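You operate a simulated robot arm through the tools that you are given. There is no shell and no other tool. Be economical: measure what you need, move in short steps, check, and stop when the job is done.

The job below is to be done with a simulated robot arm. You get a single attempt, and the scene is never put back.

## Task
Dust the green drawer box top, then polish a patch on it with the pink pad.
Fine: use the orange dust brush and the teal polish tin; lid back on, brush and pad back in their places. Set down upright: orange dust brush. A coat counts when it lies all over at full strength: go over it till it gets no stronger. What is to be rubbed or washed off counts as gone when no trace of it is left.

Only the result counts: the job must be done as asked and must still hold three seconds after the hand-in. Knocking over, shifting, dropping, spilling or breaking anything else fails it. Lids that push on must go on centred and level and be pressed home; caps that screw on are set level and turned clockwise until they are tight.

## Robot
A 7-joint arm with a two-finger parallel gripper, fixed in place. Base frame: the origin is at the foot of the arm, x ahead of it, y to its left, z up; the work surface is at about z = 0. Lengths are in cm, angles in degrees, forces in N, time in s.
With the tool pointing down near the work surface it reaches from about 24 to 62 cm from the base axis. Its first joint turns from -66.0 to 66.0 degrees. Payload 2.6 kg.
The TCP is the grasp point between the finger pads, 3 cm short of the fingertips. In the tool frame z runs along the fingers and y along their closing line. The gripper opens to 9.4 cm. The fingers are 2.8 cm wide and 1 cm thick; the gripper's body (5 by 9.6 cm) begins 5.5 cm behind the TCP.
Orientation is told as [roll, pitch, yaw] about the base's x, y, z axes, in that order, counted from this pose: with the fingers straight down and closing along the base's y, the tool's x points along the base's -x, its y along +y and its z along -z.

## Interface
- The arm moves only by the tool apply_moves. Its argument "rows" is text: rows parted by semicolons, each of 7 numbers parted by spaces: the closure in counts, from 0 (fully open) to 255 (shut), then the shift along the tool's x, y, z in units of 40 mm (1.0 is 40 mm), then the turn, a rotation vector about the tool's x, y, z in units of 4 degrees (1.0 is 4 degrees). In form: jaw tx ty tz ax ay az; .... A call has 1 to 10 rows; each row shifts and turns the commanded pose from where the row before left it, along the tool's axes as they then stand. A call with a number of a shift or a turn outside -1 to 1 is refused whole. Rows are played at 5 a second. More than 5 cm and 8.6 degrees between two rows, or a gripper value outside its range, and nothing of the call is played. A pose out of reach is approached as far as the arm can. The call stops where the force on the tool passes 40 N (or 10 N more than at its start, if that is more) or the arm is blocked; 0.2 s more then pass. The fingers move at their own pace (about 7.2 cm/s each) and stop on an object; they squeeze with about 22 N. The grip force told is the motor's: it shows also when the fingers shut on nothing. Time passes only in rows, and 0.2 s behind the last, so rows that do not move let the fingers close. It gives the time, the measured TCP pose, the force on the tool (base axes), the opening and the grip force at its end, in the units of the frame above (readings bear some noise), with the torque about the TCP (base axes, N m) and any sound that the robot's microphone picked up.
- Cameras (640 x 400 px; columns grow to the right, rows downward): "scene" is fixed at [3.21, 42.66, 57.14]; the picture's right is [-0.82, -0.58, 0.00], its down [-0.29, 0.42, -0.86] and it looks along [0.50, -0.70, -0.51] (base axes); focal length 364 px, centre (320, 200). "wrist" rides on the gripper at [7.6, 1.4, -10.3] in the tool frame; the picture's right is [-0.18, 0.98, 0.00], its down [-0.75, -0.14, -0.64] and it looks along [-0.63, -0.12, 0.77] (tool axes); focal length 243 px, centre (320, 200). There is no depth. A picture from a camera that has moved, and an enlarged one, comes with that camera's place and axes in the base frame and with its lens.
- get_image(camera): a new picture of that camera. The clock stands still meanwhile.
- inspect(camera, box): a new picture of the part [left, top, right, bottom] of that camera's present view, enlarged. The clock stands still meanwhile.
- job_done(): hands the job in; it is judged then, once.

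Go step by step. Nothing tells you positions but the pictures and the camera data: compare them with the known pose of the tool, close in by small moves and look again before you grip or let go. The budget is 120 turns and 64 pictures, counting those below and the enlarged ones. Unless the task says otherwise, let go and move clear before handing in, and close with one line.

The tools are called after "Call:" by a JSON object that holds its "method" and its "body". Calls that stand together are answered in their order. apply_moves: Moves the arm, as the interface text tells. Its arguments: {"type":"object","properties":{"rows":{"type":"string"}},"required":["rows"]} The other tools are called the same way: get_image (camera) takes a picture; inspect (camera, box) takes an enlarged picture of a part of a camera's view; job_done () hands the job in.

At the start:

```text
t: 0.0
tcp_pos: [35.51, -4.02, 39.33]
ee_rot: [0.0, 0.0, 0.0]
force: [-0.4, 0.6, 0.0]
torque: [-0.03, 0.01, -0.02]
gripper_width: 9.41
grip_force: 0.0
```

scene: 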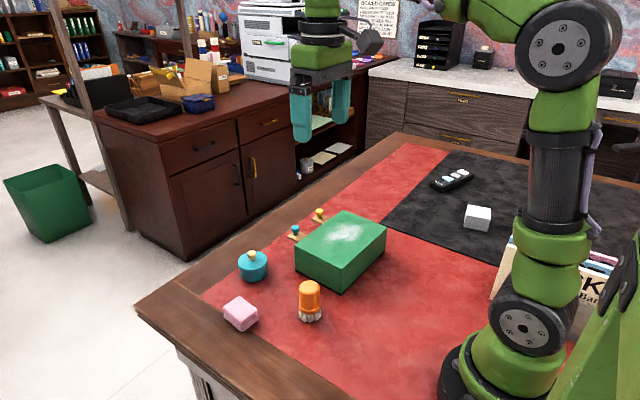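
wrist: 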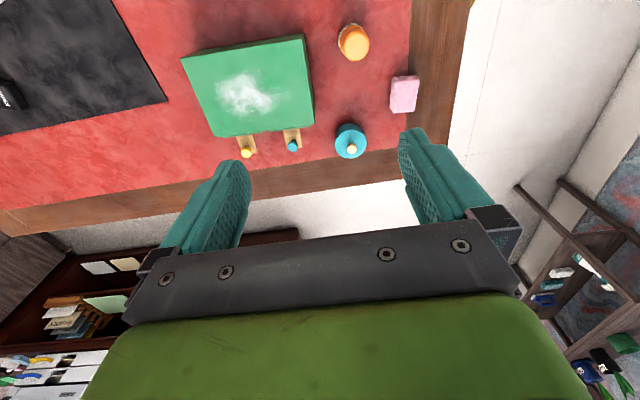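

I see a green box with a white dust patch, an orange brush standing, a pink pad and a teal tin with a knobbed lid. I'll take enlarged views to measure them.

Call:
{"method": "inspect", "body": {"camera": "scene", "box": [200, 190, 400, 340]}}

Call:
{"method": "inspect", "body": {"camera": "wrist", "box": [170, 10, 450, 185]}}

```text
2.67 times, centred on (300, 265) of scene
camera zoom: at [3.21, 42.66, 57.14], right [-0.82, -0.58, 0.0], down [-0.29, 0.42, -0.86], along [0.5, -0.7, -0.51], focal length 972 px, centre (373, 27)
```

zoom: 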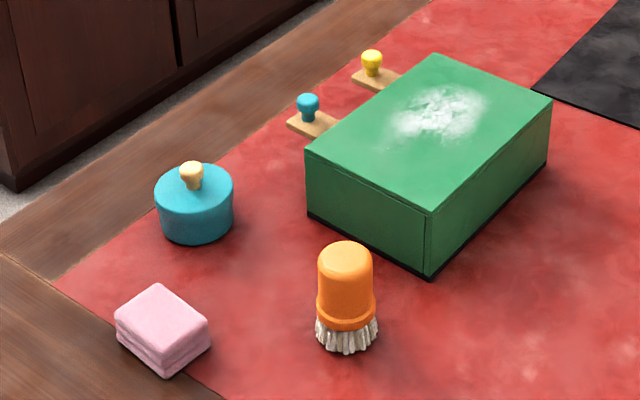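

```text
2.29 times, centred on (310, 98) of wrist
camera zoom: at [27.88, -2.48, 49.68], right [0.18, 0.98, 0.0], down [0.75, -0.14, 0.64], along [0.63, -0.12, -0.77], focal length 555 px, centre (343, 434)
```

zoom: 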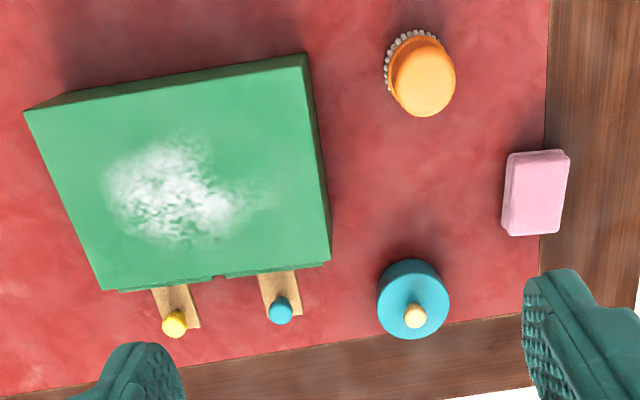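

The brush seems to stand near (34.5, 1.7), the box top at z≈6.9 spanning x 31–45, y −25…−6. I move above the brush and look again.

Call:
{"method": "apply_moves", "body": {"rows": "0 .042 .24 .8 0 0 0;0 .042 .24 .8 0 0 0;0 .042 .24 .8 0 0 0;0 .042 .24 .8 0 0 0;0 .042 .24 .8 0 0 0;0 .042 .24 .8 0 0 0;0 0 0 0 0 0 0"}}

Call:
{"method": "get_image", "body": {"camera": "wrist"}}

Call:
{"method": "get_image", "body": {"camera": "scene"}}

```text
t: 1.6
tcp_pos: [34.3, 1.69, 20.31]
ee_rot: [0.0, -0.1, 0.1]
force: [-0.2, -0.9, 0.2]
torque: [-0.03, 0.0, 0.02]
gripper_width: 9.38
grip_force: 0.1
```

```text
59 pictures are left
camera wrist: at [26.72, 3.18, 30.59], right [0.18, 0.98, 0.0], down [0.75, -0.14, 0.64], along [0.63, -0.12, -0.77], focal length 243 px, centre (320, 200)
```

wrist: 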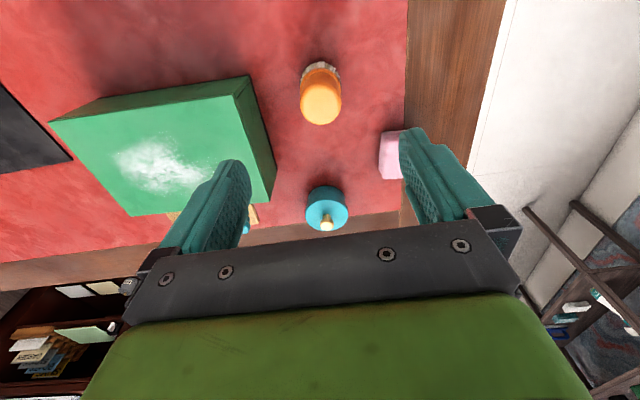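

```text
58 pictures are left
```

scene: 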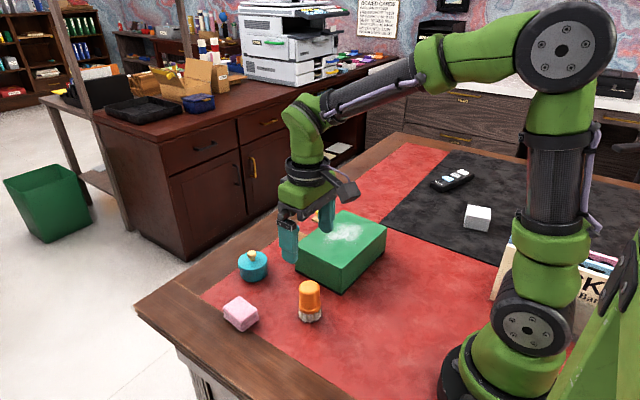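

The brush axis reads about (34.3, 1.8). I lower to just above it and check.

Call:
{"method": "apply_moves", "body": {"rows": "0 0 0 .75 0 0 0;0 0 0 .75 0 0 0;0 0 0 .75 0 0 0;0 0 0 0 0 0 0"}}

Call:
{"method": "inspect", "body": {"camera": "wrist", "box": [180, 50, 460, 225]}}

Call:
{"method": "inspect", "body": {"camera": "scene", "box": [220, 220, 400, 340]}}

```text
t: 2.6
tcp_pos: [34.37, 1.64, 11.4]
ee_rot: [-0.1, 0.1, 0.0]
force: [-0.2, 0.7, -0.2]
torque: [0.01, -0.02, 0.02]
gripper_width: 9.39
grip_force: 0.0
```

```text
2.29 times, centred on (320, 138) of wrist
camera zoom: at [26.74, 2.99, 21.63], right [0.18, 0.98, 0.0], down [0.75, -0.14, 0.64], along [0.63, -0.12, -0.77], focal length 555 px, centre (320, 343)
```

zoom: 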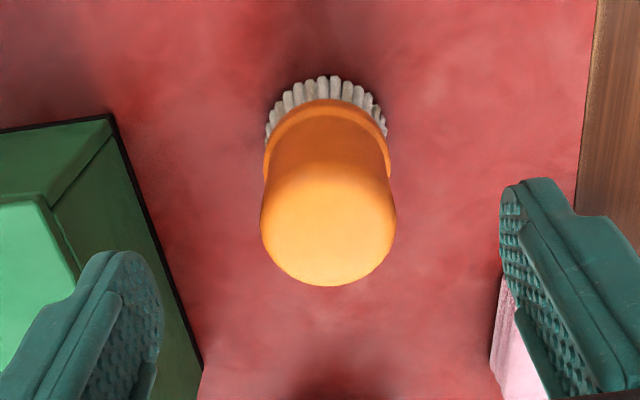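

```text
3.33 times, centred on (310, 280) of scene
camera zoom: at [3.21, 42.66, 57.14], right [-0.82, -0.58, 0.0], down [-0.29, 0.42, -0.86], along [0.5, -0.7, -0.51], focal length 1215 px, centre (353, -67)
```

zoom: 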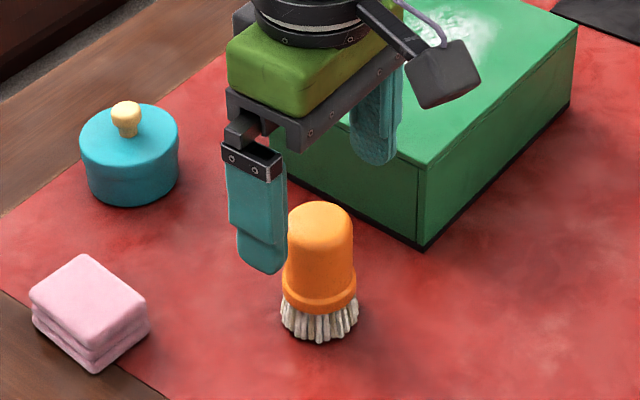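

Centred on the brush. I descend to grip the handle above its collar.

Call:
{"method": "apply_moves", "body": {"rows": "0 .02 .03 .62 0 0 0;0 0 0 .62 0 0 0;0 0 0 0 0 0 0;255 0 0 0 0 0 0;255 0 0 0 0 0 0;255 0 0 0 0 0 0;255 0 0 0 0 0 0"}}

Call:
{"method": "inspect", "body": {"camera": "scene", "box": [220, 220, 400, 340]}}

```text
t: 4.2
tcp_pos: [34.34, 1.94, 6.29]
ee_rot: [0.0, 0.0, 0.0]
force: [-0.3, 0.3, 0.0]
torque: [0.01, -0.02, 0.02]
gripper_width: 3.91
grip_force: 22.2
```

```text
3.33 times, centred on (310, 280) of scene
camera zoom: at [3.21, 42.66, 57.14], right [-0.82, -0.58, 0.0], down [-0.29, 0.42, -0.86], along [0.5, -0.7, -0.51], focal length 1215 px, centre (353, -67)
```

zoom: 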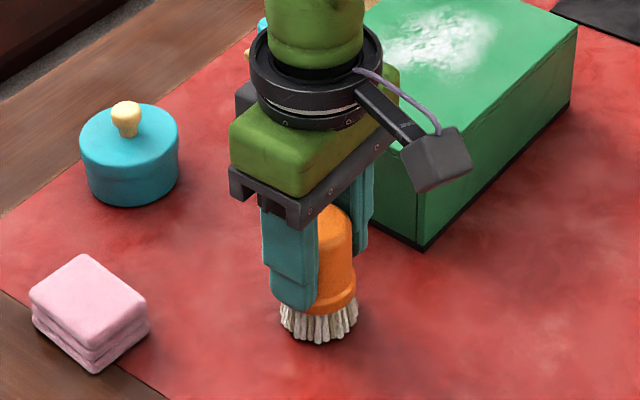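

Gripped at TCP (34.34, 1.94, 6.29), which I note as the brush's place. I lift and move next to the dust patch, and look at it.

Call:
{"method": "apply_moves", "body": {"rows": "255 0 0 -.9 0 0 0;255 0 0 -.9 0 0 0;255 0 0 -.9 0 0 0;255 0 -.9 -.1 0 0 0;255 0 -.9 0 0 0 0;255 0 -.9 0 0 0 0;255 0 -.8 0 0 0 0;255 0 0 0 0 0 0"}}

Call:
{"method": "get_image", "body": {"camera": "wrist"}}

Call:
{"method": "inspect", "body": {"camera": "scene", "box": [250, 170, 430, 290]}}

```text
t: 6.0
tcp_pos: [34.8, -12.03, 17.23]
ee_rot: [0.0, -0.1, 0.0]
force: [0.5, -0.3, -1.1]
torque: [0.03, 0.03, -0.04]
gripper_width: 3.92
grip_force: 22.5
```

```text
54 pictures are left
camera wrist: at [27.03, -10.54, 27.46], right [0.18, 0.98, 0.0], down [0.75, -0.14, 0.64], along [0.63, -0.12, -0.77], focal length 243 px, centre (320, 200)
```

wrist: 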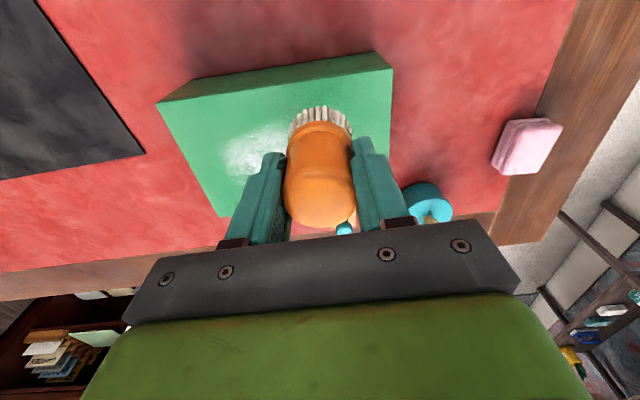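

```text
3.33 times, centred on (340, 230) of scene
camera zoom: at [3.21, 42.66, 57.14], right [-0.82, -0.58, 0.0], down [-0.29, 0.42, -0.86], along [0.5, -0.7, -0.51], focal length 1215 px, centre (253, 100)
```

zoom: 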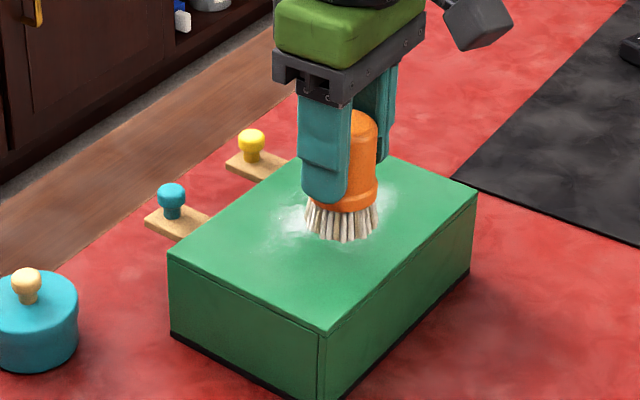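

The box top spans roughly x 32–44.5, y −25…−6, with dust in about x 34–42.5, y −22.5…−9.5. I lower the bristles gently here to find contact (expected at TCP z≈13.15).

Call:
{"method": "apply_moves", "body": {"rows": "255 0 0 .45 0 0 0;255 0 0 .45 0 0 0;255 0 0 .06 0 0 0;255 0 0 0 0 0 0"}}

Call:
{"method": "inspect", "body": {"camera": "scene", "box": [250, 170, 430, 290]}}

```text
t: 7.0
tcp_pos: [34.66, -11.95, 13.67]
ee_rot: [-0.1, -0.4, 0.0]
force: [-0.8, -2.1, 26.4]
torque: [-0.06, -0.18, -0.06]
gripper_width: 3.94
grip_force: 21.9
```

```text
3.33 times, centred on (340, 230) of scene
camera zoom: at [3.2, 42.66, 57.14], right [-0.82, -0.58, 0.0], down [-0.29, 0.42, -0.86], along [0.5, -0.7, -0.51], focal length 1215 px, centre (253, 100)
```

zoom: 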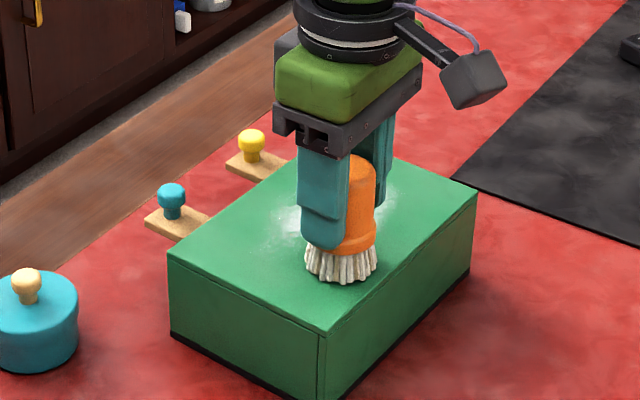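

Contact already at z≈13.7 with 26 N, so I ease off to a light force.

Call:
{"method": "apply_moves", "body": {"rows": "255 0 0 -.055 0 0 0;255 0 0 0 0 0 0"}}

```text
t: 7.6
tcp_pos: [34.34, -11.9, 13.7]
ee_rot: [0.1, 0.1, 0.1]
force: [3.3, 0.4, 7.2]
torque: [-0.04, -0.38, -0.01]
gripper_width: 3.93
grip_force: 21.9
```

7 N is good. I stroke along y at x≈35 first and check.

Call:
{"method": "apply_moves", "body": {"rows": "255 -.1 .55 0 0 0 0;255 0 -.6 0 0 0 0;255 0 -.6 0 0 0 0;255 0 -.6 0 0 0 0;255 0 -.6 0 0 0 0;255 0 -.6 0 0 0 0;255 0 -.35 0 0 0 0;255 0 0 0 0 0 0"}}

Call:
{"method": "inspect", "body": {"camera": "scene", "box": [250, 170, 430, 290]}}

```text
t: 9.4
tcp_pos: [34.77, -23.38, 13.81]
ee_rot: [0.0, 0.1, 0.0]
force: [0.1, 0.3, -0.3]
torque: [-0.02, -0.02, 0.03]
gripper_width: 3.93
grip_force: 21.9
```

```text
3.33 times, centred on (340, 230) of scene
camera zoom: at [3.21, 42.66, 57.14], right [-0.82, -0.58, 0.0], down [-0.29, 0.42, -0.86], along [0.5, -0.7, -0.51], focal length 1215 px, centre (253, 100)
```

zoom: 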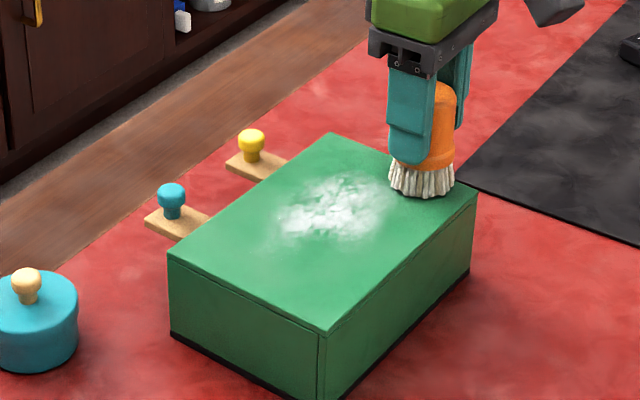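

The first strip is clear but the force faded, so I lower slightly and stroke back at x≈37.

Call:
{"method": "apply_moves", "body": {"rows": "255 -.3 0 .05 0 0 0;255 -.25 0 0 0 0 0;255 0 .6 0 0 0 0;255 0 .6 0 0 0 0;255 0 .6 0 0 0 0;255 0 .6 0 0 0 0;255 0 .6 0 0 0 0;255 0 .4 0 0 0 0;255 0 0 0 0 0 0"}}

Call:
{"method": "inspect", "body": {"camera": "scene", "box": [250, 170, 430, 290]}}

```text
t: 11.4
tcp_pos: [37.16, -9.7, 13.71]
ee_rot: [0.0, -0.1, 0.0]
force: [0.6, -9.8, 24.0]
torque: [-0.45, -0.25, -0.11]
gripper_width: 3.93
grip_force: 21.8
```

```text
3.33 times, centred on (340, 230) of scene
camera zoom: at [3.2, 42.66, 57.14], right [-0.82, -0.58, 0.0], down [-0.29, 0.42, -0.86], along [0.5, -0.7, -0.51], focal length 1215 px, centre (253, 100)
```

zoom: 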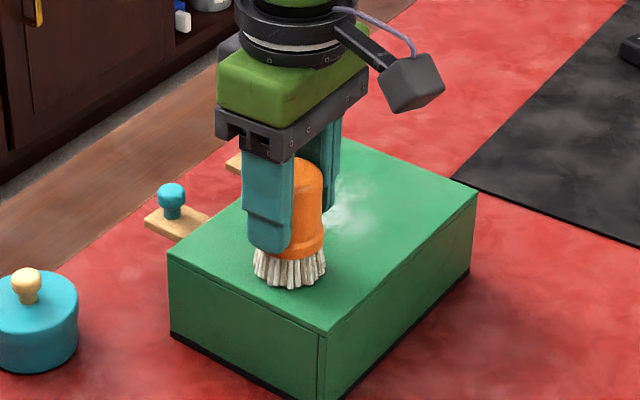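

Force rose to 24 N at this end, so the arm's path tilts slightly; I compensate and stroke at x≈39.5.

Call:
{"method": "apply_moves", "body": {"rows": "255 -.3 0 -.035 0 0 0;255 -.3 0 0 0 0 0;255 0 -.5 0.008 0 0 0;255 0 -.5 0.008 0 0 0;255 0 -.5 0.008 0 0 0;255 0 -.5 0.008 0 0 0;255 0 -.5 0.008 0 0 0;255 0 -.5 0.008 0 0 0;255 0 -.3 0 0 0 0;255 0 0 0 0 0 0"}}

Call:
{"method": "inspect", "body": {"camera": "scene", "box": [250, 170, 430, 290]}}

```text
t: 13.6
tcp_pos: [39.34, -22.86, 13.59]
ee_rot: [0.0, -0.1, 0.0]
force: [-1.9, 7.7, 23.4]
torque: [0.5, -0.09, 0.08]
gripper_width: 3.9
grip_force: 22.2
```

```text
3.33 times, centred on (340, 230) of scene
camera zoom: at [3.2, 42.66, 57.14], right [-0.82, -0.58, 0.0], down [-0.29, 0.42, -0.86], along [0.5, -0.7, -0.51], focal length 1215 px, centre (253, 100)
```

zoom: 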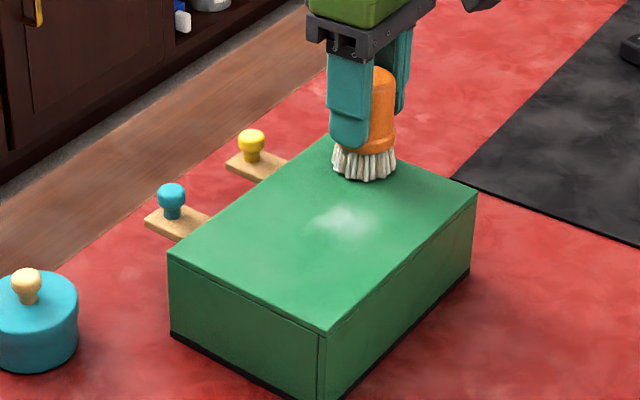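

A faint remnant is left around (37.6, −16.3). I make one pass at x≈41.5 back, then more passes through the middle.

Call:
{"method": "apply_moves", "body": {"rows": "255 -.5 0 -.03 0 0 0;255 0 .6 0 0 0 0;255 0 .6 0 0 0 0;255 0 .6 0 0 0 0;255 0 .6 0 0 0 0;255 0 .6 0 0 0 0;255 .5 0 0 0 0 0;255 .4 0 0 0 0 0;255 0 0 0 0 0 0"}}

Call:
{"method": "apply_moves", "body": {"rows": "255 0 -.5 0 0 0 0;255 0 -.5 0 0 0 0;255 0 -.5 0 0 0 0;255 0 -.5 0 0 0 0;255 0 -.5 0 0 0 0;255 .3 0 0 0 0 0;255 0 .5 0 0 0 0;255 0 .5 0 0 0 0;255 0 .5 0 0 0 0;255 0 .5 0 0 0 0"}}

Call:
{"method": "inspect", "body": {"camera": "scene", "box": [250, 170, 430, 290]}}

```text
t: 15.6
tcp_pos: [37.7, -10.65, 13.78]
ee_rot: [0.1, 0.0, 0.1]
force: [-0.4, -0.3, -0.3]
torque: [0.04, -0.02, 0.0]
gripper_width: 3.91
grip_force: 22.2
```

```text
t: 17.8
tcp_pos: [36.9, -13.09, 13.77]
ee_rot: [-0.3, -0.6, 0.0]
force: [0.2, -9.1, 28.9]
torque: [-0.48, 0.28, 0.05]
gripper_width: 3.93
grip_force: 22.1
```

```text
3.33 times, centred on (340, 230) of scene
camera zoom: at [3.2, 42.66, 57.14], right [-0.82, -0.58, 0.0], down [-0.29, 0.42, -0.86], along [0.5, -0.7, -0.51], focal length 1215 px, centre (253, 100)
```

zoom: 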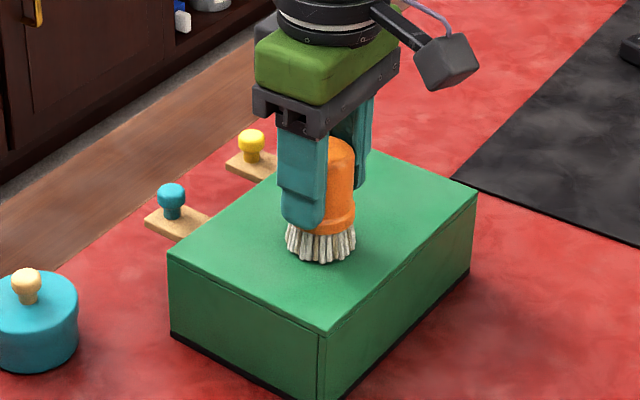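

The top looks clean except under the brush. I lift to check.

Call:
{"method": "apply_moves", "body": {"rows": "255 0 0 -.5 0 0 0;255 0 .5 -.8 0 0 0;255 0 .9 0 0 0 0;255 0 .9 0 0 0 0;255 0 .8 0 0 0 0;255 0 0 0 0 0 0"}}

Call:
{"method": "inspect", "body": {"camera": "scene", "box": [280, 195, 400, 275]}}

Call:
{"method": "inspect", "body": {"camera": "wrist", "box": [0, 0, 320, 200]}}

```text
t: 19.2
tcp_pos: [36.73, -0.33, 18.83]
ee_rot: [0.0, -0.1, -0.1]
force: [-0.3, 0.7, -1.9]
torque: [-0.02, 0.0, -0.01]
gripper_width: 3.93
grip_force: 22.3
```

```text
5.00 times, centred on (340, 235) of scene
camera zoom: at [3.21, 42.66, 57.14], right [-0.82, -0.58, 0.0], down [-0.29, 0.42, -0.86], along [0.5, -0.7, -0.51], focal length 1823 px, centre (220, 25)
```

zoom: 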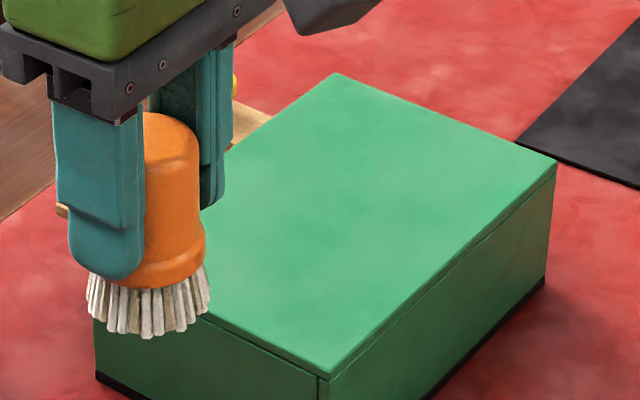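

```text
2.00 times, centred on (160, 100) of wrist
camera zoom: at [29.02, 1.16, 29.11], right [0.18, 0.98, 0.0], down [0.75, -0.14, 0.64], along [0.63, -0.12, -0.77], focal length 485 px, centre (640, 400)
```

zoom: 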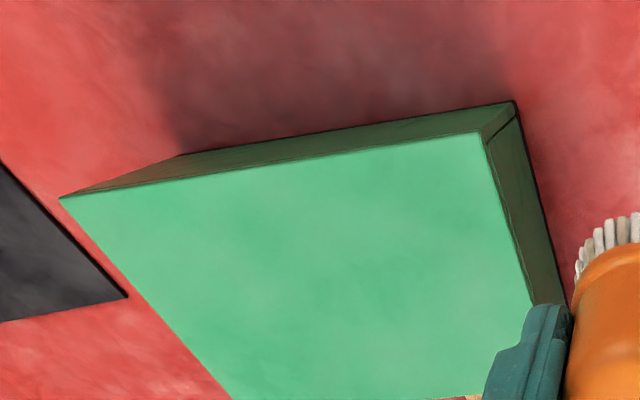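

It looks clean apart from faint mottling; to be sure nothing remains I make another set of passes over the patch.

Call:
{"method": "apply_moves", "body": {"rows": "255 0 -.9 0 0 0 0;255 0 -.9 0 0 0 0;255 0 -.7 0 0 0 0;255 .25 0 .7 0 0 0;255 0 0 .6 0 0 0;255 0 0 0.02 0 0 0;255 0 0 0 0 0 0"}}

```text
t: 20.8
tcp_pos: [35.63, -10.3, 13.81]
ee_rot: [-0.1, -0.1, 0.0]
force: [-3.6, -0.5, 9.4]
torque: [0.01, 0.15, 0.02]
gripper_width: 3.9
grip_force: 21.9
```

Call:
{"method": "apply_moves", "body": {"rows": "255 0 -.6 0.01 0 0 0;255 0 -.6 .01 0 0 0;255 0 -.6 .01 0 0 0;255 0 -.6 0 0 0 0;255 0 -.6 0 0 0 0;255 -.4 0 0 0 0 0;255 0 .6 0 0 0 0;255 0 .6 0 0 0 0;255 0 .6 0 0 0 0;255 0 .6 0 0 0 0"}}

Call:
{"method": "apply_moves", "body": {"rows": "255 0 .5 0 0 0 0;255 -.4 0 0 0 0 0;255 0 -.6 0 0 0 0;255 0 -.6 0 0 0 0;255 0 -.6 0 0 0 0;255 0 -.6 0 0 0 0;255 0 -.6 0 0 0 0;255 -.4 0 0 0 0 0;255 0 .6 0 0 0 0;255 0 .6 0 0 0 0"}}

Call:
{"method": "apply_moves", "body": {"rows": "255 0 .6 0 0 0 0;255 0 .6 0 0 0 0;255 0 .4 0 0 0 0;255 .7 -.4 0.01 0 0 0;255 0 -.6 0 0 0 0;255 0 -.6 0 0 0 0;255 0 -.6 0 0 0 0;255 0 0 0 0 0 0"}}

```text
t: 23.1
tcp_pos: [37.38, -13.16, 13.72]
ee_rot: [-0.3, -0.6, 0.0]
force: [-1.3, 0.5, 5.8]
torque: [0.15, 0.21, -0.02]
gripper_width: 3.93
grip_force: 21.8
stopped in row 10: the force on the tool passed its limit at 44 N (the readings are from after the stop); the commanded pose is now the measured one
```

```text
t: 25.3
tcp_pos: [40.67, -18.31, 13.72]
ee_rot: [-0.3, -0.6, 0.2]
force: [0.3, -0.3, 1.5]
torque: [-0.05, 0.0, 0.01]
gripper_width: 3.9
grip_force: 21.9
```

```text
t: 26.7
tcp_pos: [37.86, -17.79, 13.69]
ee_rot: [-0.1, -1.0, -0.1]
force: [0.3, -1.3, 3.2]
torque: [-0.11, 0.12, 0.06]
gripper_width: 3.96
grip_force: 21.9
stopped in row 7: the force on the tool passed its limit at 44 N (the readings are from after the stop); the commanded pose is now the measured one
```

Done; I lift, level the tool and look again.

Call:
{"method": "apply_moves", "body": {"rows": "255 0 0 -.6 0 .2 0;255 0 .5 -.8 0 0 0;255 0 .9 0 0 0 0;255 0 .9 0 0 0 0;255 0 .9 0 0 0 0;255 .5 .9 0 0 0 0;255 .4 .8 0 0 0 0;255 0 0 0 0 0 0"}}

Call:
{"method": "inspect", "body": {"camera": "scene", "box": [220, 195, 400, 315]}}

```text
t: 28.5
tcp_pos: [34.14, 1.76, 19.42]
ee_rot: [-0.1, -0.1, -0.1]
force: [-0.1, -2.0, -0.8]
torque: [0.05, 0.03, 0.02]
gripper_width: 3.94
grip_force: 21.9
```

```text
3.33 times, centred on (310, 255) of scene
camera zoom: at [3.21, 42.66, 57.14], right [-0.82, -0.58, 0.0], down [-0.29, 0.42, -0.86], along [0.5, -0.7, -0.51], focal length 1215 px, centre (353, 17)
```

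zoom: 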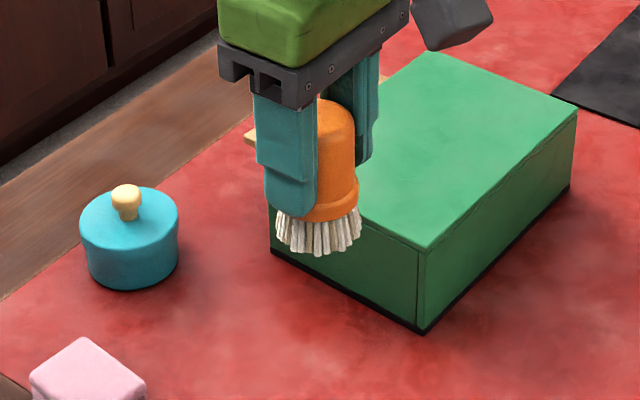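

The top is clean. I return the brush to its noted place (34.34, 1.94).

Call:
{"method": "apply_moves", "body": {"rows": "255 -.05 .045 .8 0 0 0;255 0 0 .8 0 0 0;255 0 0 .8 0 0 0;255 0 0 .7 0 0 0;255 0 0 .06 0 0 0;255 0 0 0.03 0 0 0;255 0 0 0 0 0 0"}}

Call:
{"method": "inspect", "body": {"camera": "scene", "box": [220, 220, 400, 340]}}

```text
t: 30.1
tcp_pos: [34.46, 2.1, 6.51]
ee_rot: [-0.1, -0.1, 0.1]
force: [1.3, -0.7, -1.3]
torque: [0.01, 0.01, 0.03]
gripper_width: 3.94
grip_force: 21.8
```

```text
3.33 times, centred on (310, 280) of scene
camera zoom: at [3.21, 42.66, 57.14], right [-0.82, -0.58, 0.0], down [-0.29, 0.42, -0.86], along [0.5, -0.7, -0.51], focal length 1215 px, centre (353, -67)
```

zoom: 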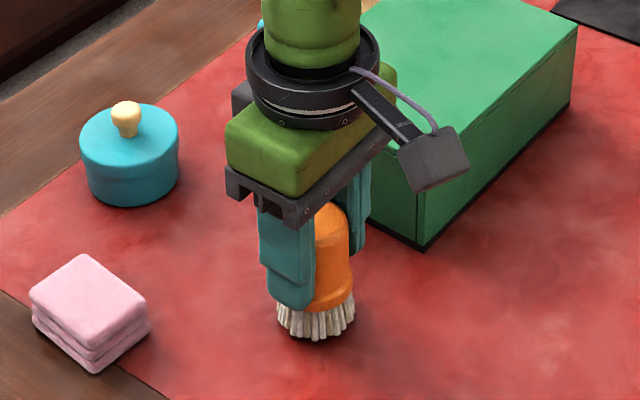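

Call:
{"method": "apply_moves", "body": {"rows": "255 .03 -.04 0 0 0 0;255 0 0 .03 0 0 0;255 0 0 .03 0 0 0;255 0 0 0 0 0 0"}}

```text
t: 31.1
tcp_pos: [34.28, 1.88, 6.27]
ee_rot: [-0.1, -0.1, -0.1]
force: [0.2, 0.2, -0.1]
torque: [-0.02, 0.03, -0.01]
gripper_width: 3.91
grip_force: 22.1
```

Call:
{"method": "apply_moves", "body": {"rows": "255 0 0 .02 0 0 0;255 0 0 .02 0 0 0;255 0 0 0 0 0 0"}}

```text
t: 31.9
tcp_pos: [34.37, 1.9, 6.06]
ee_rot: [-0.1, -0.2, -0.1]
force: [-12.4, -2.6, 35.0]
torque: [-0.08, 0.45, -0.02]
gripper_width: 3.95
grip_force: 21.9
```

Contact with the table now; I ease the force off and release, then rise.

Call:
{"method": "apply_moves", "body": {"rows": "255 0 0 -.03 0 0 0;255 0 0 0 0 0 0;100 0 0 0 0 0 0;0 0 0 0 0 0 0;0 0 0 0 0 0 0;0 0 0 -.7 0 0 0;0 0 0 -.8 0 0 0;0 0 0 -.8 0 0 0;0 0 0 0 0 0 0"}}

Call:
{"method": "inspect", "body": {"camera": "scene", "box": [220, 220, 400, 340]}}

```text
t: 33.9
tcp_pos: [34.48, 1.86, 15.39]
ee_rot: [-0.1, -0.1, 0.0]
force: [0.5, -0.7, 0.2]
torque: [0.0, 0.01, -0.02]
gripper_width: 9.4
grip_force: 0.1
```

```text
3.33 times, centred on (310, 280) of scene
camera zoom: at [3.21, 42.66, 57.14], right [-0.82, -0.58, 0.0], down [-0.29, 0.42, -0.86], along [0.5, -0.7, -0.51], focal length 1215 px, centre (353, -67)
```

zoom: 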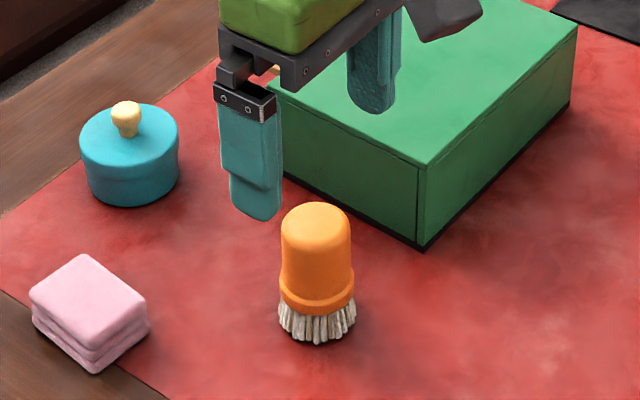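

The brush stands upright in its place. Next I go above the tin for a close look.

Call:
{"method": "apply_moves", "body": {"rows": "0 -.8 -.12 -.1 0 0 0;0 -.8 -.12 0 0 0 0;0 -.8 -.12 0 0 0 0;0 -.8 -.12 0 0 0 0;0 -.8 -.12 0 0 0 0;0 0 0 0 0 0 0"}}

Call:
{"method": "inspect", "body": {"camera": "wrist", "box": [180, 50, 460, 225]}}

Call:
{"method": "inspect", "body": {"camera": "scene", "box": [200, 200, 320, 280]}}

```text
t: 35.3
tcp_pos: [50.23, -0.57, 15.54]
ee_rot: [-0.2, 0.0, 0.0]
force: [-0.6, 0.1, 0.2]
torque: [-0.02, 0.05, 0.01]
gripper_width: 9.38
grip_force: 0.1
```

```text
2.29 times, centred on (320, 138) of wrist
camera zoom: at [42.58, 0.86, 25.9], right [0.18, 0.98, 0.0], down [0.75, -0.14, 0.64], along [0.63, -0.12, -0.77], focal length 555 px, centre (320, 343)
```

zoom: 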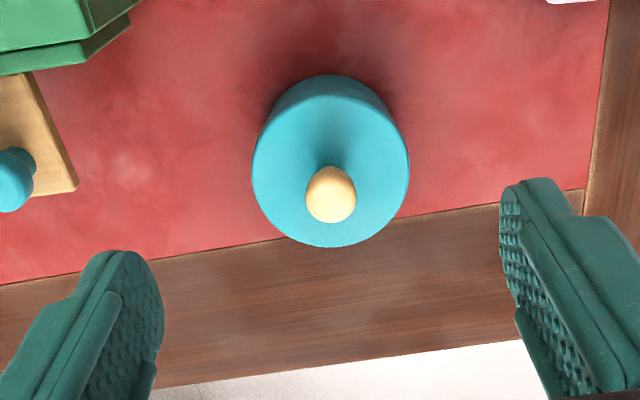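

```text
5.00 times, centred on (260, 240) of scene
camera zoom: at [3.21, 42.66, 57.14], right [-0.82, -0.58, 0.0], down [-0.29, 0.42, -0.86], along [0.5, -0.7, -0.51], focal length 1823 px, centre (620, 0)
```

zoom: 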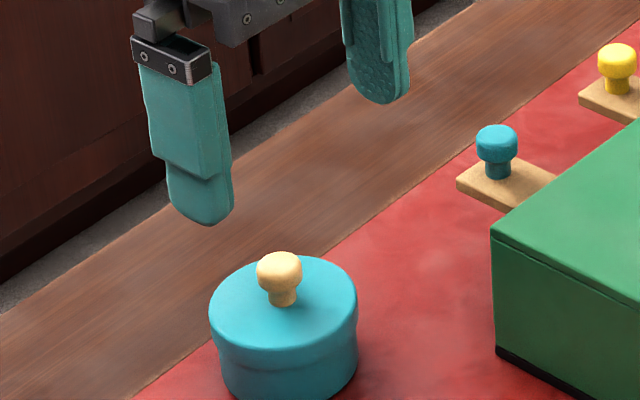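

The tin's knob is at about (51.7, −0.46), head near z 5–6.4. I centre on it and come down with fingertips just above the lid.

Call:
{"method": "apply_moves", "body": {"rows": "0 -.36 .03 .5 0 0 0;0 0 0 .7 0 0 0;0 0 0 .6 0 0 0;0 0 0 .15 0 0 0;0 0 0 0 0 0 0"}}

Call:
{"method": "inspect", "body": {"camera": "scene", "box": [200, 200, 320, 280]}}

Call:
{"method": "inspect", "body": {"camera": "wrist", "box": [180, 70, 460, 245]}}

```text
t: 36.5
tcp_pos: [51.78, -0.38, 7.97]
ee_rot: [-0.2, -0.2, 0.0]
force: [0.7, 0.3, -0.4]
torque: [0.02, -0.01, 0.0]
gripper_width: 9.38
grip_force: 0.0
```

```text
5.00 times, centred on (260, 240) of scene
camera zoom: at [3.21, 42.66, 57.14], right [-0.82, -0.58, 0.0], down [-0.29, 0.42, -0.86], along [0.5, -0.7, -0.51], focal length 1823 px, centre (620, 0)
```

zoom: 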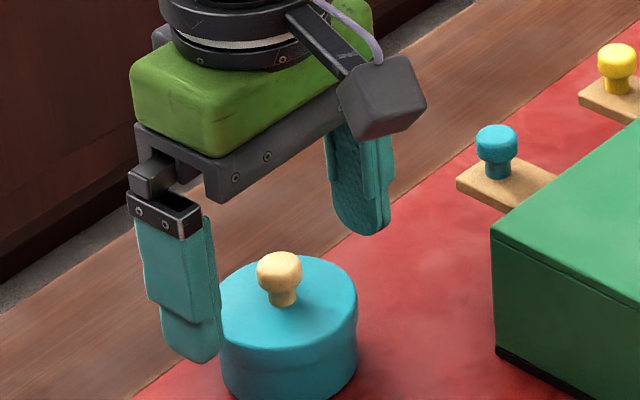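

```text
2.29 times, centred on (320, 158) of wrist
camera zoom: at [44.05, 1.15, 18.2], right [0.18, 0.98, 0.0], down [0.75, -0.14, 0.64], along [0.63, -0.12, -0.77], focal length 555 px, centre (320, 297)
```

zoom: 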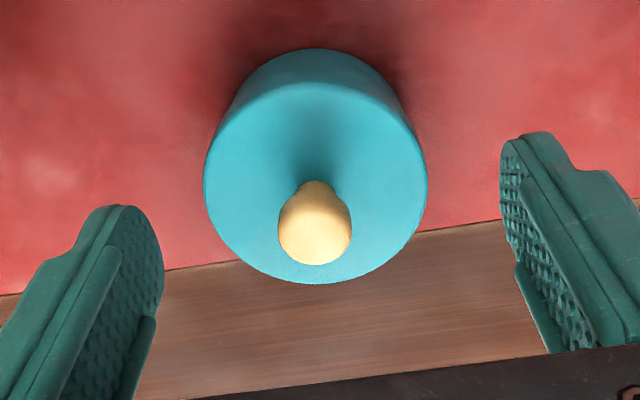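

Well centred, fingertips at about knob-neck height. I lower 2.5 mm and close on the knob.

Call:
{"method": "apply_moves", "body": {"rows": "0 0 0 .06 0 0 0;0 0 0 0 0 0 0;255 0 0 0 0 0 0;255 0 0 0 0 0 0;255 0 0 0 0 0 0;255 0 0 0 0 0 0;255 0 0 0 0 0 0"}}

```text
t: 38.1
tcp_pos: [51.9, -0.45, 7.7]
ee_rot: [-0.1, -0.1, 0.0]
force: [1.0, -0.1, -0.2]
torque: [0.03, 0.03, -0.01]
gripper_width: 1.84
grip_force: 22.4
heard: snap
```

I gripped the knob at width 1.84 and heard a snap; I look before doing anything.

Call:
{"method": "inspect", "body": {"camera": "scene", "box": [200, 200, 320, 280]}}

Call:
{"method": "inspect", "body": {"camera": "wrist", "box": [180, 70, 460, 245]}}

```text
5.00 times, centred on (260, 240) of scene
camera zoom: at [3.21, 42.66, 57.14], right [-0.82, -0.58, 0.0], down [-0.29, 0.42, -0.86], along [0.5, -0.7, -0.51], focal length 1823 px, centre (620, 0)
```

zoom: 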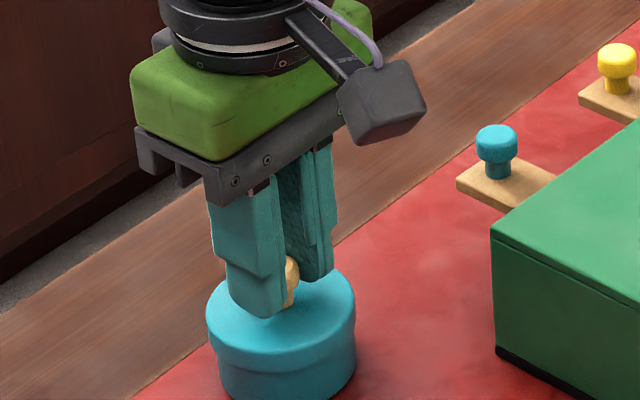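

```text
2.29 times, centred on (320, 158) of wrist
camera zoom: at [44.11, 1.12, 17.98], right [0.18, 0.98, 0.0], down [0.75, -0.14, 0.64], along [0.63, -0.12, -0.77], focal length 555 px, centre (320, 297)
```

zoom: 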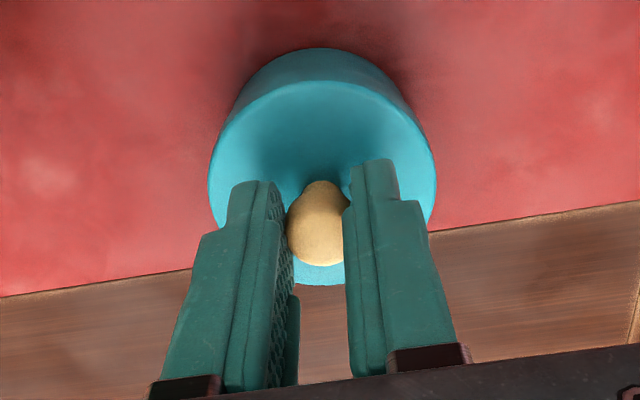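

The lid is held; the tin shifted by about a millimetre on closing. I pull straight up slowly.

Call:
{"method": "apply_moves", "body": {"rows": "255 0 0 -.1 0 0 0;255 0 0 -.1 0 0 0;255 0 0 -.15 0 0 0;255 0 0 -.15 0 0 0;255 0 0 0 0 0 0"}}

Call:
{"method": "inspect", "body": {"camera": "scene", "box": [200, 200, 320, 280]}}

```text
t: 39.3
tcp_pos: [51.77, -0.41, 9.68]
ee_rot: [-0.1, -0.1, 0.0]
force: [0.4, -0.5, -0.1]
torque: [0.0, 0.02, -0.01]
gripper_width: 1.82
grip_force: 22.5
```

```text
5.00 times, centred on (260, 240) of scene
camera zoom: at [3.21, 42.66, 57.14], right [-0.82, -0.58, 0.0], down [-0.29, 0.42, -0.86], along [0.5, -0.7, -0.51], focal length 1823 px, centre (620, 0)
```

zoom: 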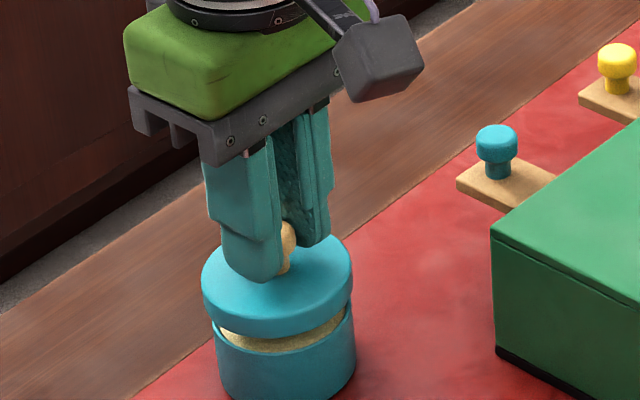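

The lid came off cleanly. I carry it to a free spot on the mat near (28, 7).

Call:
{"method": "apply_moves", "body": {"rows": "255 0 0 -.9 0 0 0;255 0 0 -.9 0 0 0;255 .85 .264 -.2 0 0 0;255 .85 .264 0 0 0 0;255 .85 .264 0 0 0 0;255 .85 .264 0 0 0 0;255 .85 .264 0 0 0 0;255 .85 .264 0 0 0 0;255 .85 .264 0 0 0 0;255 0 0 0 0 0 0"}}

Call:
{"method": "apply_moves", "body": {"rows": "255 0 0 .8 0 0 0;255 0 0 .8 0 0 0;255 0 0 .8 0 0 0;255 0 0 0 0 0 0"}}

Call:
{"method": "get_image", "body": {"camera": "scene"}}

```text
t: 41.5
tcp_pos: [27.97, 7.11, 17.84]
ee_rot: [0.0, -0.1, -0.1]
force: [0.3, 0.1, 0.1]
torque: [0.02, 0.03, -0.02]
gripper_width: 1.82
grip_force: 22.0
```

```text
t: 42.5
tcp_pos: [28.16, 7.05, 8.11]
ee_rot: [-0.2, 0.0, 0.0]
force: [0.2, -0.3, -0.1]
torque: [0.02, 0.01, -0.02]
gripper_width: 1.87
grip_force: 22.4
```

```text
35 pictures are left
```

scene: 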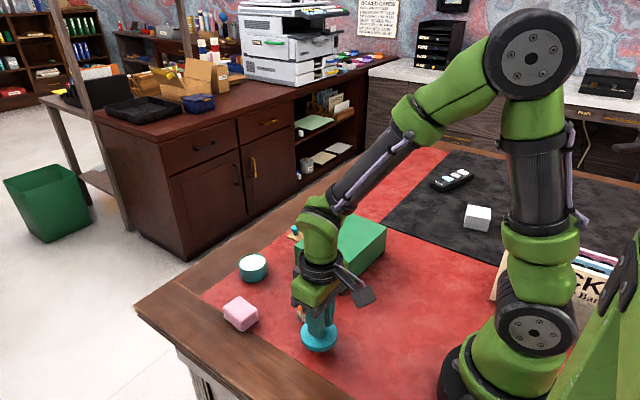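

Clear spot. I lower the lid the rest of the way in small steps.

Call:
{"method": "apply_moves", "body": {"rows": "255 0 0 .5 0 0 0;255 0 0 .15 0 0 0;255 0 0 .04 0 0 0;255 0 0 .04 0 0 0;255 0 0 0 0 0 0"}}

```text
t: 43.7
tcp_pos: [28.07, 6.98, 5.1]
ee_rot: [-0.1, -0.1, 0.1]
force: [-0.7, -0.2, 0.4]
torque: [-0.02, 0.01, 0.02]
gripper_width: 1.82
grip_force: 21.8
```

Call:
{"method": "apply_moves", "body": {"rows": "255 0 0 .03 0 0 0;255 0 0 .03 0 0 0;255 0 0 .03 0 0 0;255 0 0 0 0 0 0"}}

Call:
{"method": "inspect", "body": {"camera": "scene", "box": [250, 280, 400, 380]}}

```text
t: 44.7
tcp_pos: [28.15, 7.05, 4.82]
ee_rot: [-0.1, -0.1, 0.0]
force: [0.4, 0.1, -0.1]
torque: [-0.04, 0.0, 0.02]
gripper_width: 1.86
grip_force: 21.9
```

```text
4.00 times, centred on (325, 330) of scene
camera zoom: at [3.21, 42.66, 57.14], right [-0.82, -0.58, 0.0], down [-0.29, 0.42, -0.86], along [0.5, -0.7, -0.51], focal length 1458 px, centre (300, -320)
```

zoom: 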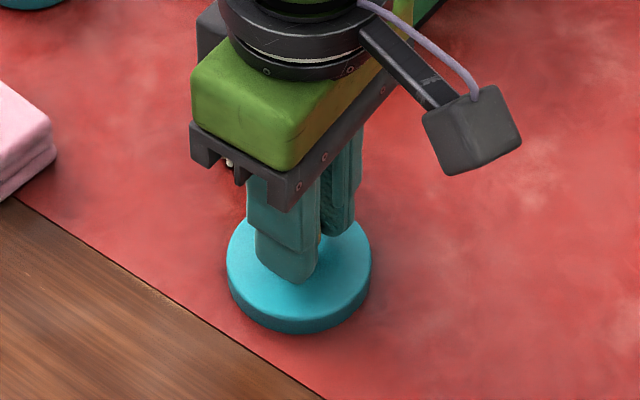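

Call:
{"method": "apply_moves", "body": {"rows": "255 0 0 .03 0 0 0;255 0 0 .03 0 0 0;255 0 0 0 0 0 0"}}

```text
t: 45.5
tcp_pos: [27.93, 6.99, 4.48]
ee_rot: [-0.1, -0.1, 0.0]
force: [0.5, -0.1, -0.2]
torque: [-0.01, 0.02, -0.03]
gripper_width: 1.83
grip_force: 21.8
```

Call:
{"method": "apply_moves", "body": {"rows": "255 0 0 .025 0 0 0;255 0 0 .025 0 0 0;255 0 0 0 0 0 0"}}

```text
t: 46.3
tcp_pos: [28.13, 6.98, 4.42]
ee_rot: [-0.1, -0.2, 0.1]
force: [0.5, -0.5, -1.0]
torque: [0.02, -0.02, 0.01]
gripper_width: 1.82
grip_force: 21.9
```

Call:
{"method": "apply_moves", "body": {"rows": "255 0 0 .025 0 0 0;255 0 0 .025 0 0 0;255 0 0 0 0 0 0"}}

```text
t: 47.1
tcp_pos: [28.1, 6.96, 4.23]
ee_rot: [0.0, -0.2, 0.0]
force: [0.1, -0.4, -0.2]
torque: [0.0, 0.01, -0.04]
gripper_width: 1.83
grip_force: 22.4
```

Call:
{"method": "apply_moves", "body": {"rows": "255 0 0 .025 0 0 0;255 0 0 .025 0 0 0;255 0 0 .025 0 0 0;255 0 0 0 0 0 0"}}

Call:
{"method": "inspect", "body": {"camera": "scene", "box": [280, 310, 370, 370]}}

```text
t: 48.1
tcp_pos: [27.99, 7.02, 3.98]
ee_rot: [-0.1, -0.3, 0.0]
force: [2.6, -2.5, 18.5]
torque: [-0.07, -0.14, -0.1]
gripper_width: 1.82
grip_force: 22.2
```

```text
6.67 times, centred on (325, 340) of scene
camera zoom: at [3.2, 42.66, 57.14], right [-0.82, -0.58, 0.0], down [-0.29, 0.42, -0.86], along [0.5, -0.7, -0.51], focal length 2430 px, centre (287, -733)
```

zoom: 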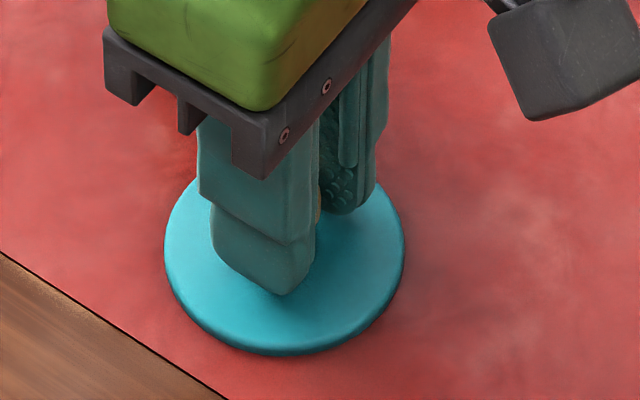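

The lid rests on the mat. I release it, rise, and go above the pad.

Call:
{"method": "apply_moves", "body": {"rows": "255 0 0 -.04 0 0 0;0 0 0 0 0 0 0;0 0 0 0 0 0 0;0 0 0 0 0 0 0;0 0 0 -.6 0 0 0;0 0 0 -.9 0 0 0;0 0 0 -.9 0 0 0;0 -.9 .15 0 0 0 0;0 -.9 .15 0 0 0 0;0 0 0 0 0 0 0"}}

Call:
{"method": "apply_moves", "body": {"rows": "0 -.9 .2 0 0 0 0;0 -.9 .2 0 0 0 0;0 0 0 0 0 0 0"}}

Call:
{"method": "inspect", "body": {"camera": "wrist", "box": [160, 30, 480, 230]}}

Call:
{"method": "inspect", "body": {"camera": "scene", "box": [200, 220, 350, 360]}}

```text
t: 50.3
tcp_pos: [35.05, 8.17, 13.45]
ee_rot: [-0.1, -0.1, -0.1]
force: [-0.1, -0.5, 0.5]
torque: [0.02, 0.0, 0.01]
gripper_width: 9.4
grip_force: 0.1
```

```text
t: 51.1
tcp_pos: [42.2, 9.74, 13.5]
ee_rot: [-0.1, -0.2, 0.0]
force: [-0.2, 0.4, -0.8]
torque: [-0.02, 0.01, -0.02]
gripper_width: 9.37
grip_force: 0.0
```

```text
2.00 times, centred on (320, 130) of wrist
camera zoom: at [34.61, 11.24, 23.74], right [0.18, 0.98, 0.0], down [0.75, -0.14, 0.64], along [0.63, -0.12, -0.77], focal length 485 px, centre (320, 340)
```

zoom: 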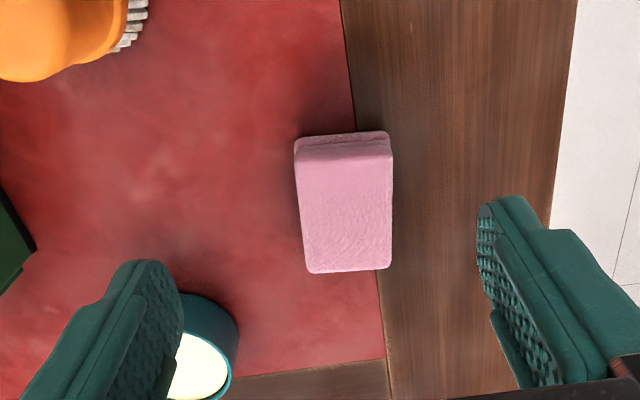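

```text
2.86 times, centred on (275, 290) of scene
camera zoom: at [3.21, 42.66, 57.14], right [-0.82, -0.58, 0.0], down [-0.29, 0.42, -0.86], along [0.5, -0.7, -0.51], focal length 1042 px, centre (449, -57)
```

zoom: 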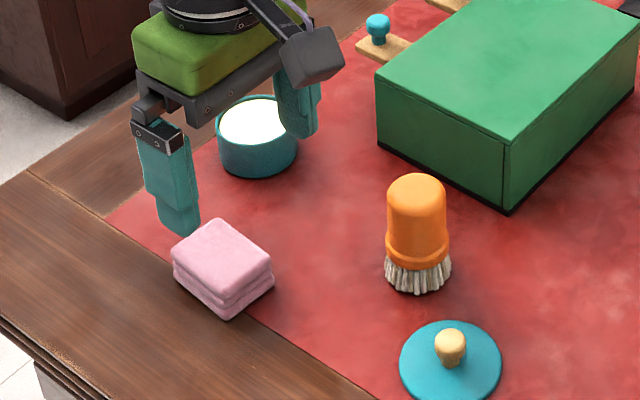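

The pad's centre is about (44.9, 10.55), 4 × 5.8 cm, turned about −7°. I align over it and come down with the fingertips about 1 cm above the mat.

Call:
{"method": "apply_moves", "body": {"rows": "0 -.34 .1 0 0 0 0;0 -.34 .1 0 0 0 0;0 0 0 0 0 0 .9;0 0 0 .4 0 0 .85;0 0 0 .7 0 0 0;0 0 0 .7 0 0 0;0 0 0 .35 0 0 0;0 0 0 0 0 0 0"}}

Call:
{"method": "inspect", "body": {"camera": "scene", "box": [200, 220, 350, 360]}}

Call:
{"method": "inspect", "body": {"camera": "wrist", "box": [160, 70, 480, 270]}}

```text
t: 52.9
tcp_pos: [45.08, 10.64, 5.0]
ee_rot: [-0.2, -0.2, -7.0]
force: [-0.7, -0.6, 0.3]
torque: [0.0, 0.02, 0.0]
gripper_width: 9.41
grip_force: 0.0
```

```text
2.86 times, centred on (275, 290) of scene
camera zoom: at [3.21, 42.66, 57.14], right [-0.82, -0.58, 0.0], down [-0.29, 0.42, -0.86], along [0.5, -0.7, -0.51], focal length 1042 px, centre (449, -57)
```

zoom: 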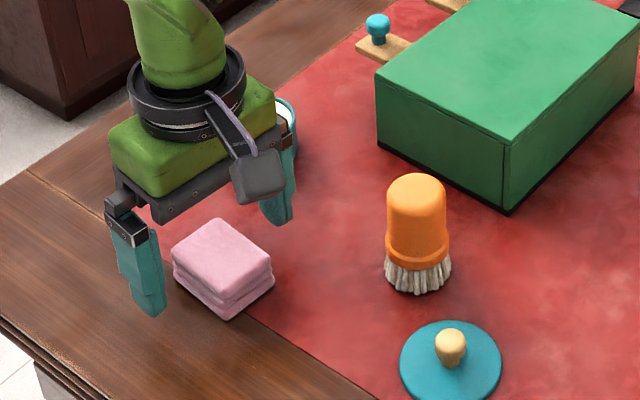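

```text
2.00 times, centred on (320, 170) of wrist
camera zoom: at [37.64, 13.08, 15.29], right [0.3, 0.95, 0.0], down [0.73, -0.23, 0.64], along [0.61, -0.2, -0.77], focal length 485 px, centre (320, 260)
```

zoom: 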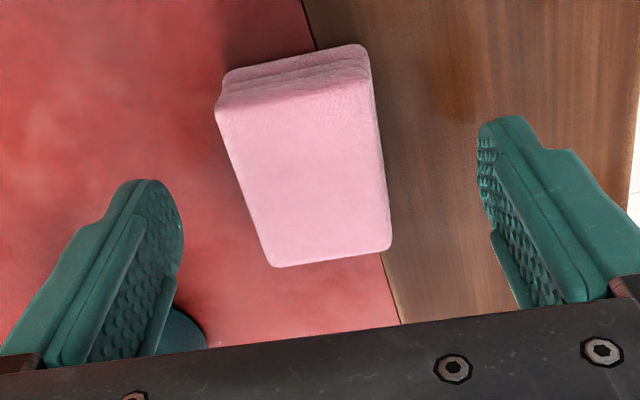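

Aligned within 2 mm. I adjust, lower to z≈4.1 and close on the pad.

Call:
{"method": "apply_moves", "body": {"rows": "0 0 -.06 .22 0 0 0;0 0 0 0 0 0 0;255 0 0 0 0 0 0;255 0 0 0 0 0 0;255 0 0 0 0 0 0;255 0 0 0 0 0 0;255 0 0 0 0 0 0"}}

Call:
{"method": "inspect", "body": {"camera": "scene", "box": [200, 240, 320, 340]}}

```text
t: 54.5
tcp_pos: [45.05, 10.42, 4.14]
ee_rot: [0.0, -0.1, -7.0]
force: [0.2, 0.0, -0.4]
torque: [0.02, 0.0, 0.02]
gripper_width: 4.42
grip_force: 22.3
```

```text
4.00 times, centred on (260, 290) of scene
camera zoom: at [3.21, 42.66, 57.14], right [-0.82, -0.58, 0.0], down [-0.29, 0.42, -0.86], along [0.5, -0.7, -0.51], focal length 1458 px, centre (560, -160)
```

zoom: 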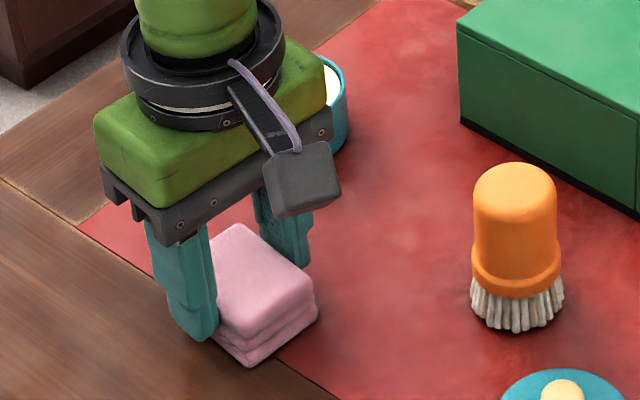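

Pad held (place: TCP 45.05, 10.42, 4.14, yaw −7). I lift and move near the tin, viewing its inside to judge how the pad fits.

Call:
{"method": "apply_moves", "body": {"rows": "255 0 0 -.9 0 0 0;255 0 0 -.9 0 0 0;255 0 0 -.6 0 0 -.85;255 0 -.9 0 0 0 -.9;255 0 -.9 0 0 0 0;255 -.2 -.8 0 0 0 0;255 0 0 0 0 0 0"}}

Call:
{"method": "inspect", "body": {"camera": "wrist", "box": [160, 50, 480, 250]}}

Call:
{"method": "inspect", "body": {"camera": "scene", "box": [200, 200, 320, 280]}}

```text
t: 56.1
tcp_pos: [45.93, -0.07, 13.6]
ee_rot: [-0.1, -0.2, 0.0]
force: [0.5, -0.4, -1.1]
torque: [-0.02, -0.01, 0.02]
gripper_width: 4.44
grip_force: 21.9
```

```text
2.00 times, centred on (320, 150) of wrist
camera zoom: at [38.27, 1.51, 23.85], right [0.18, 0.98, 0.0], down [0.75, -0.14, 0.64], along [0.63, -0.12, -0.77], focal length 485 px, centre (320, 300)
```

zoom: 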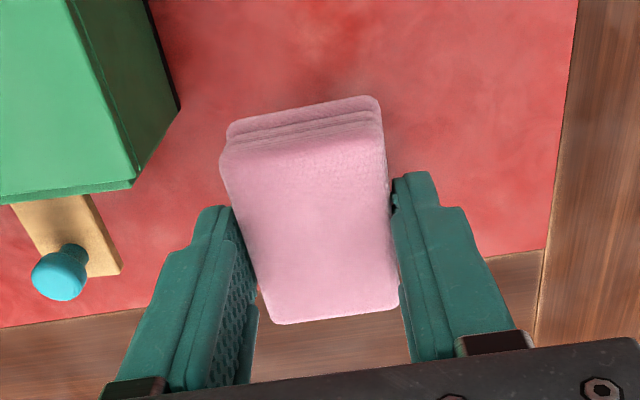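

```text
5.00 times, centred on (260, 240) of scene
camera zoom: at [3.21, 42.66, 57.14], right [-0.82, -0.58, 0.0], down [-0.29, 0.42, -0.86], along [0.5, -0.7, -0.51], focal length 1823 px, centre (620, 0)
```

zoom: 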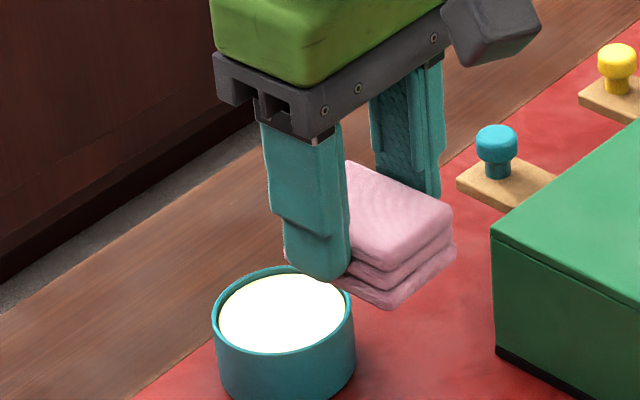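

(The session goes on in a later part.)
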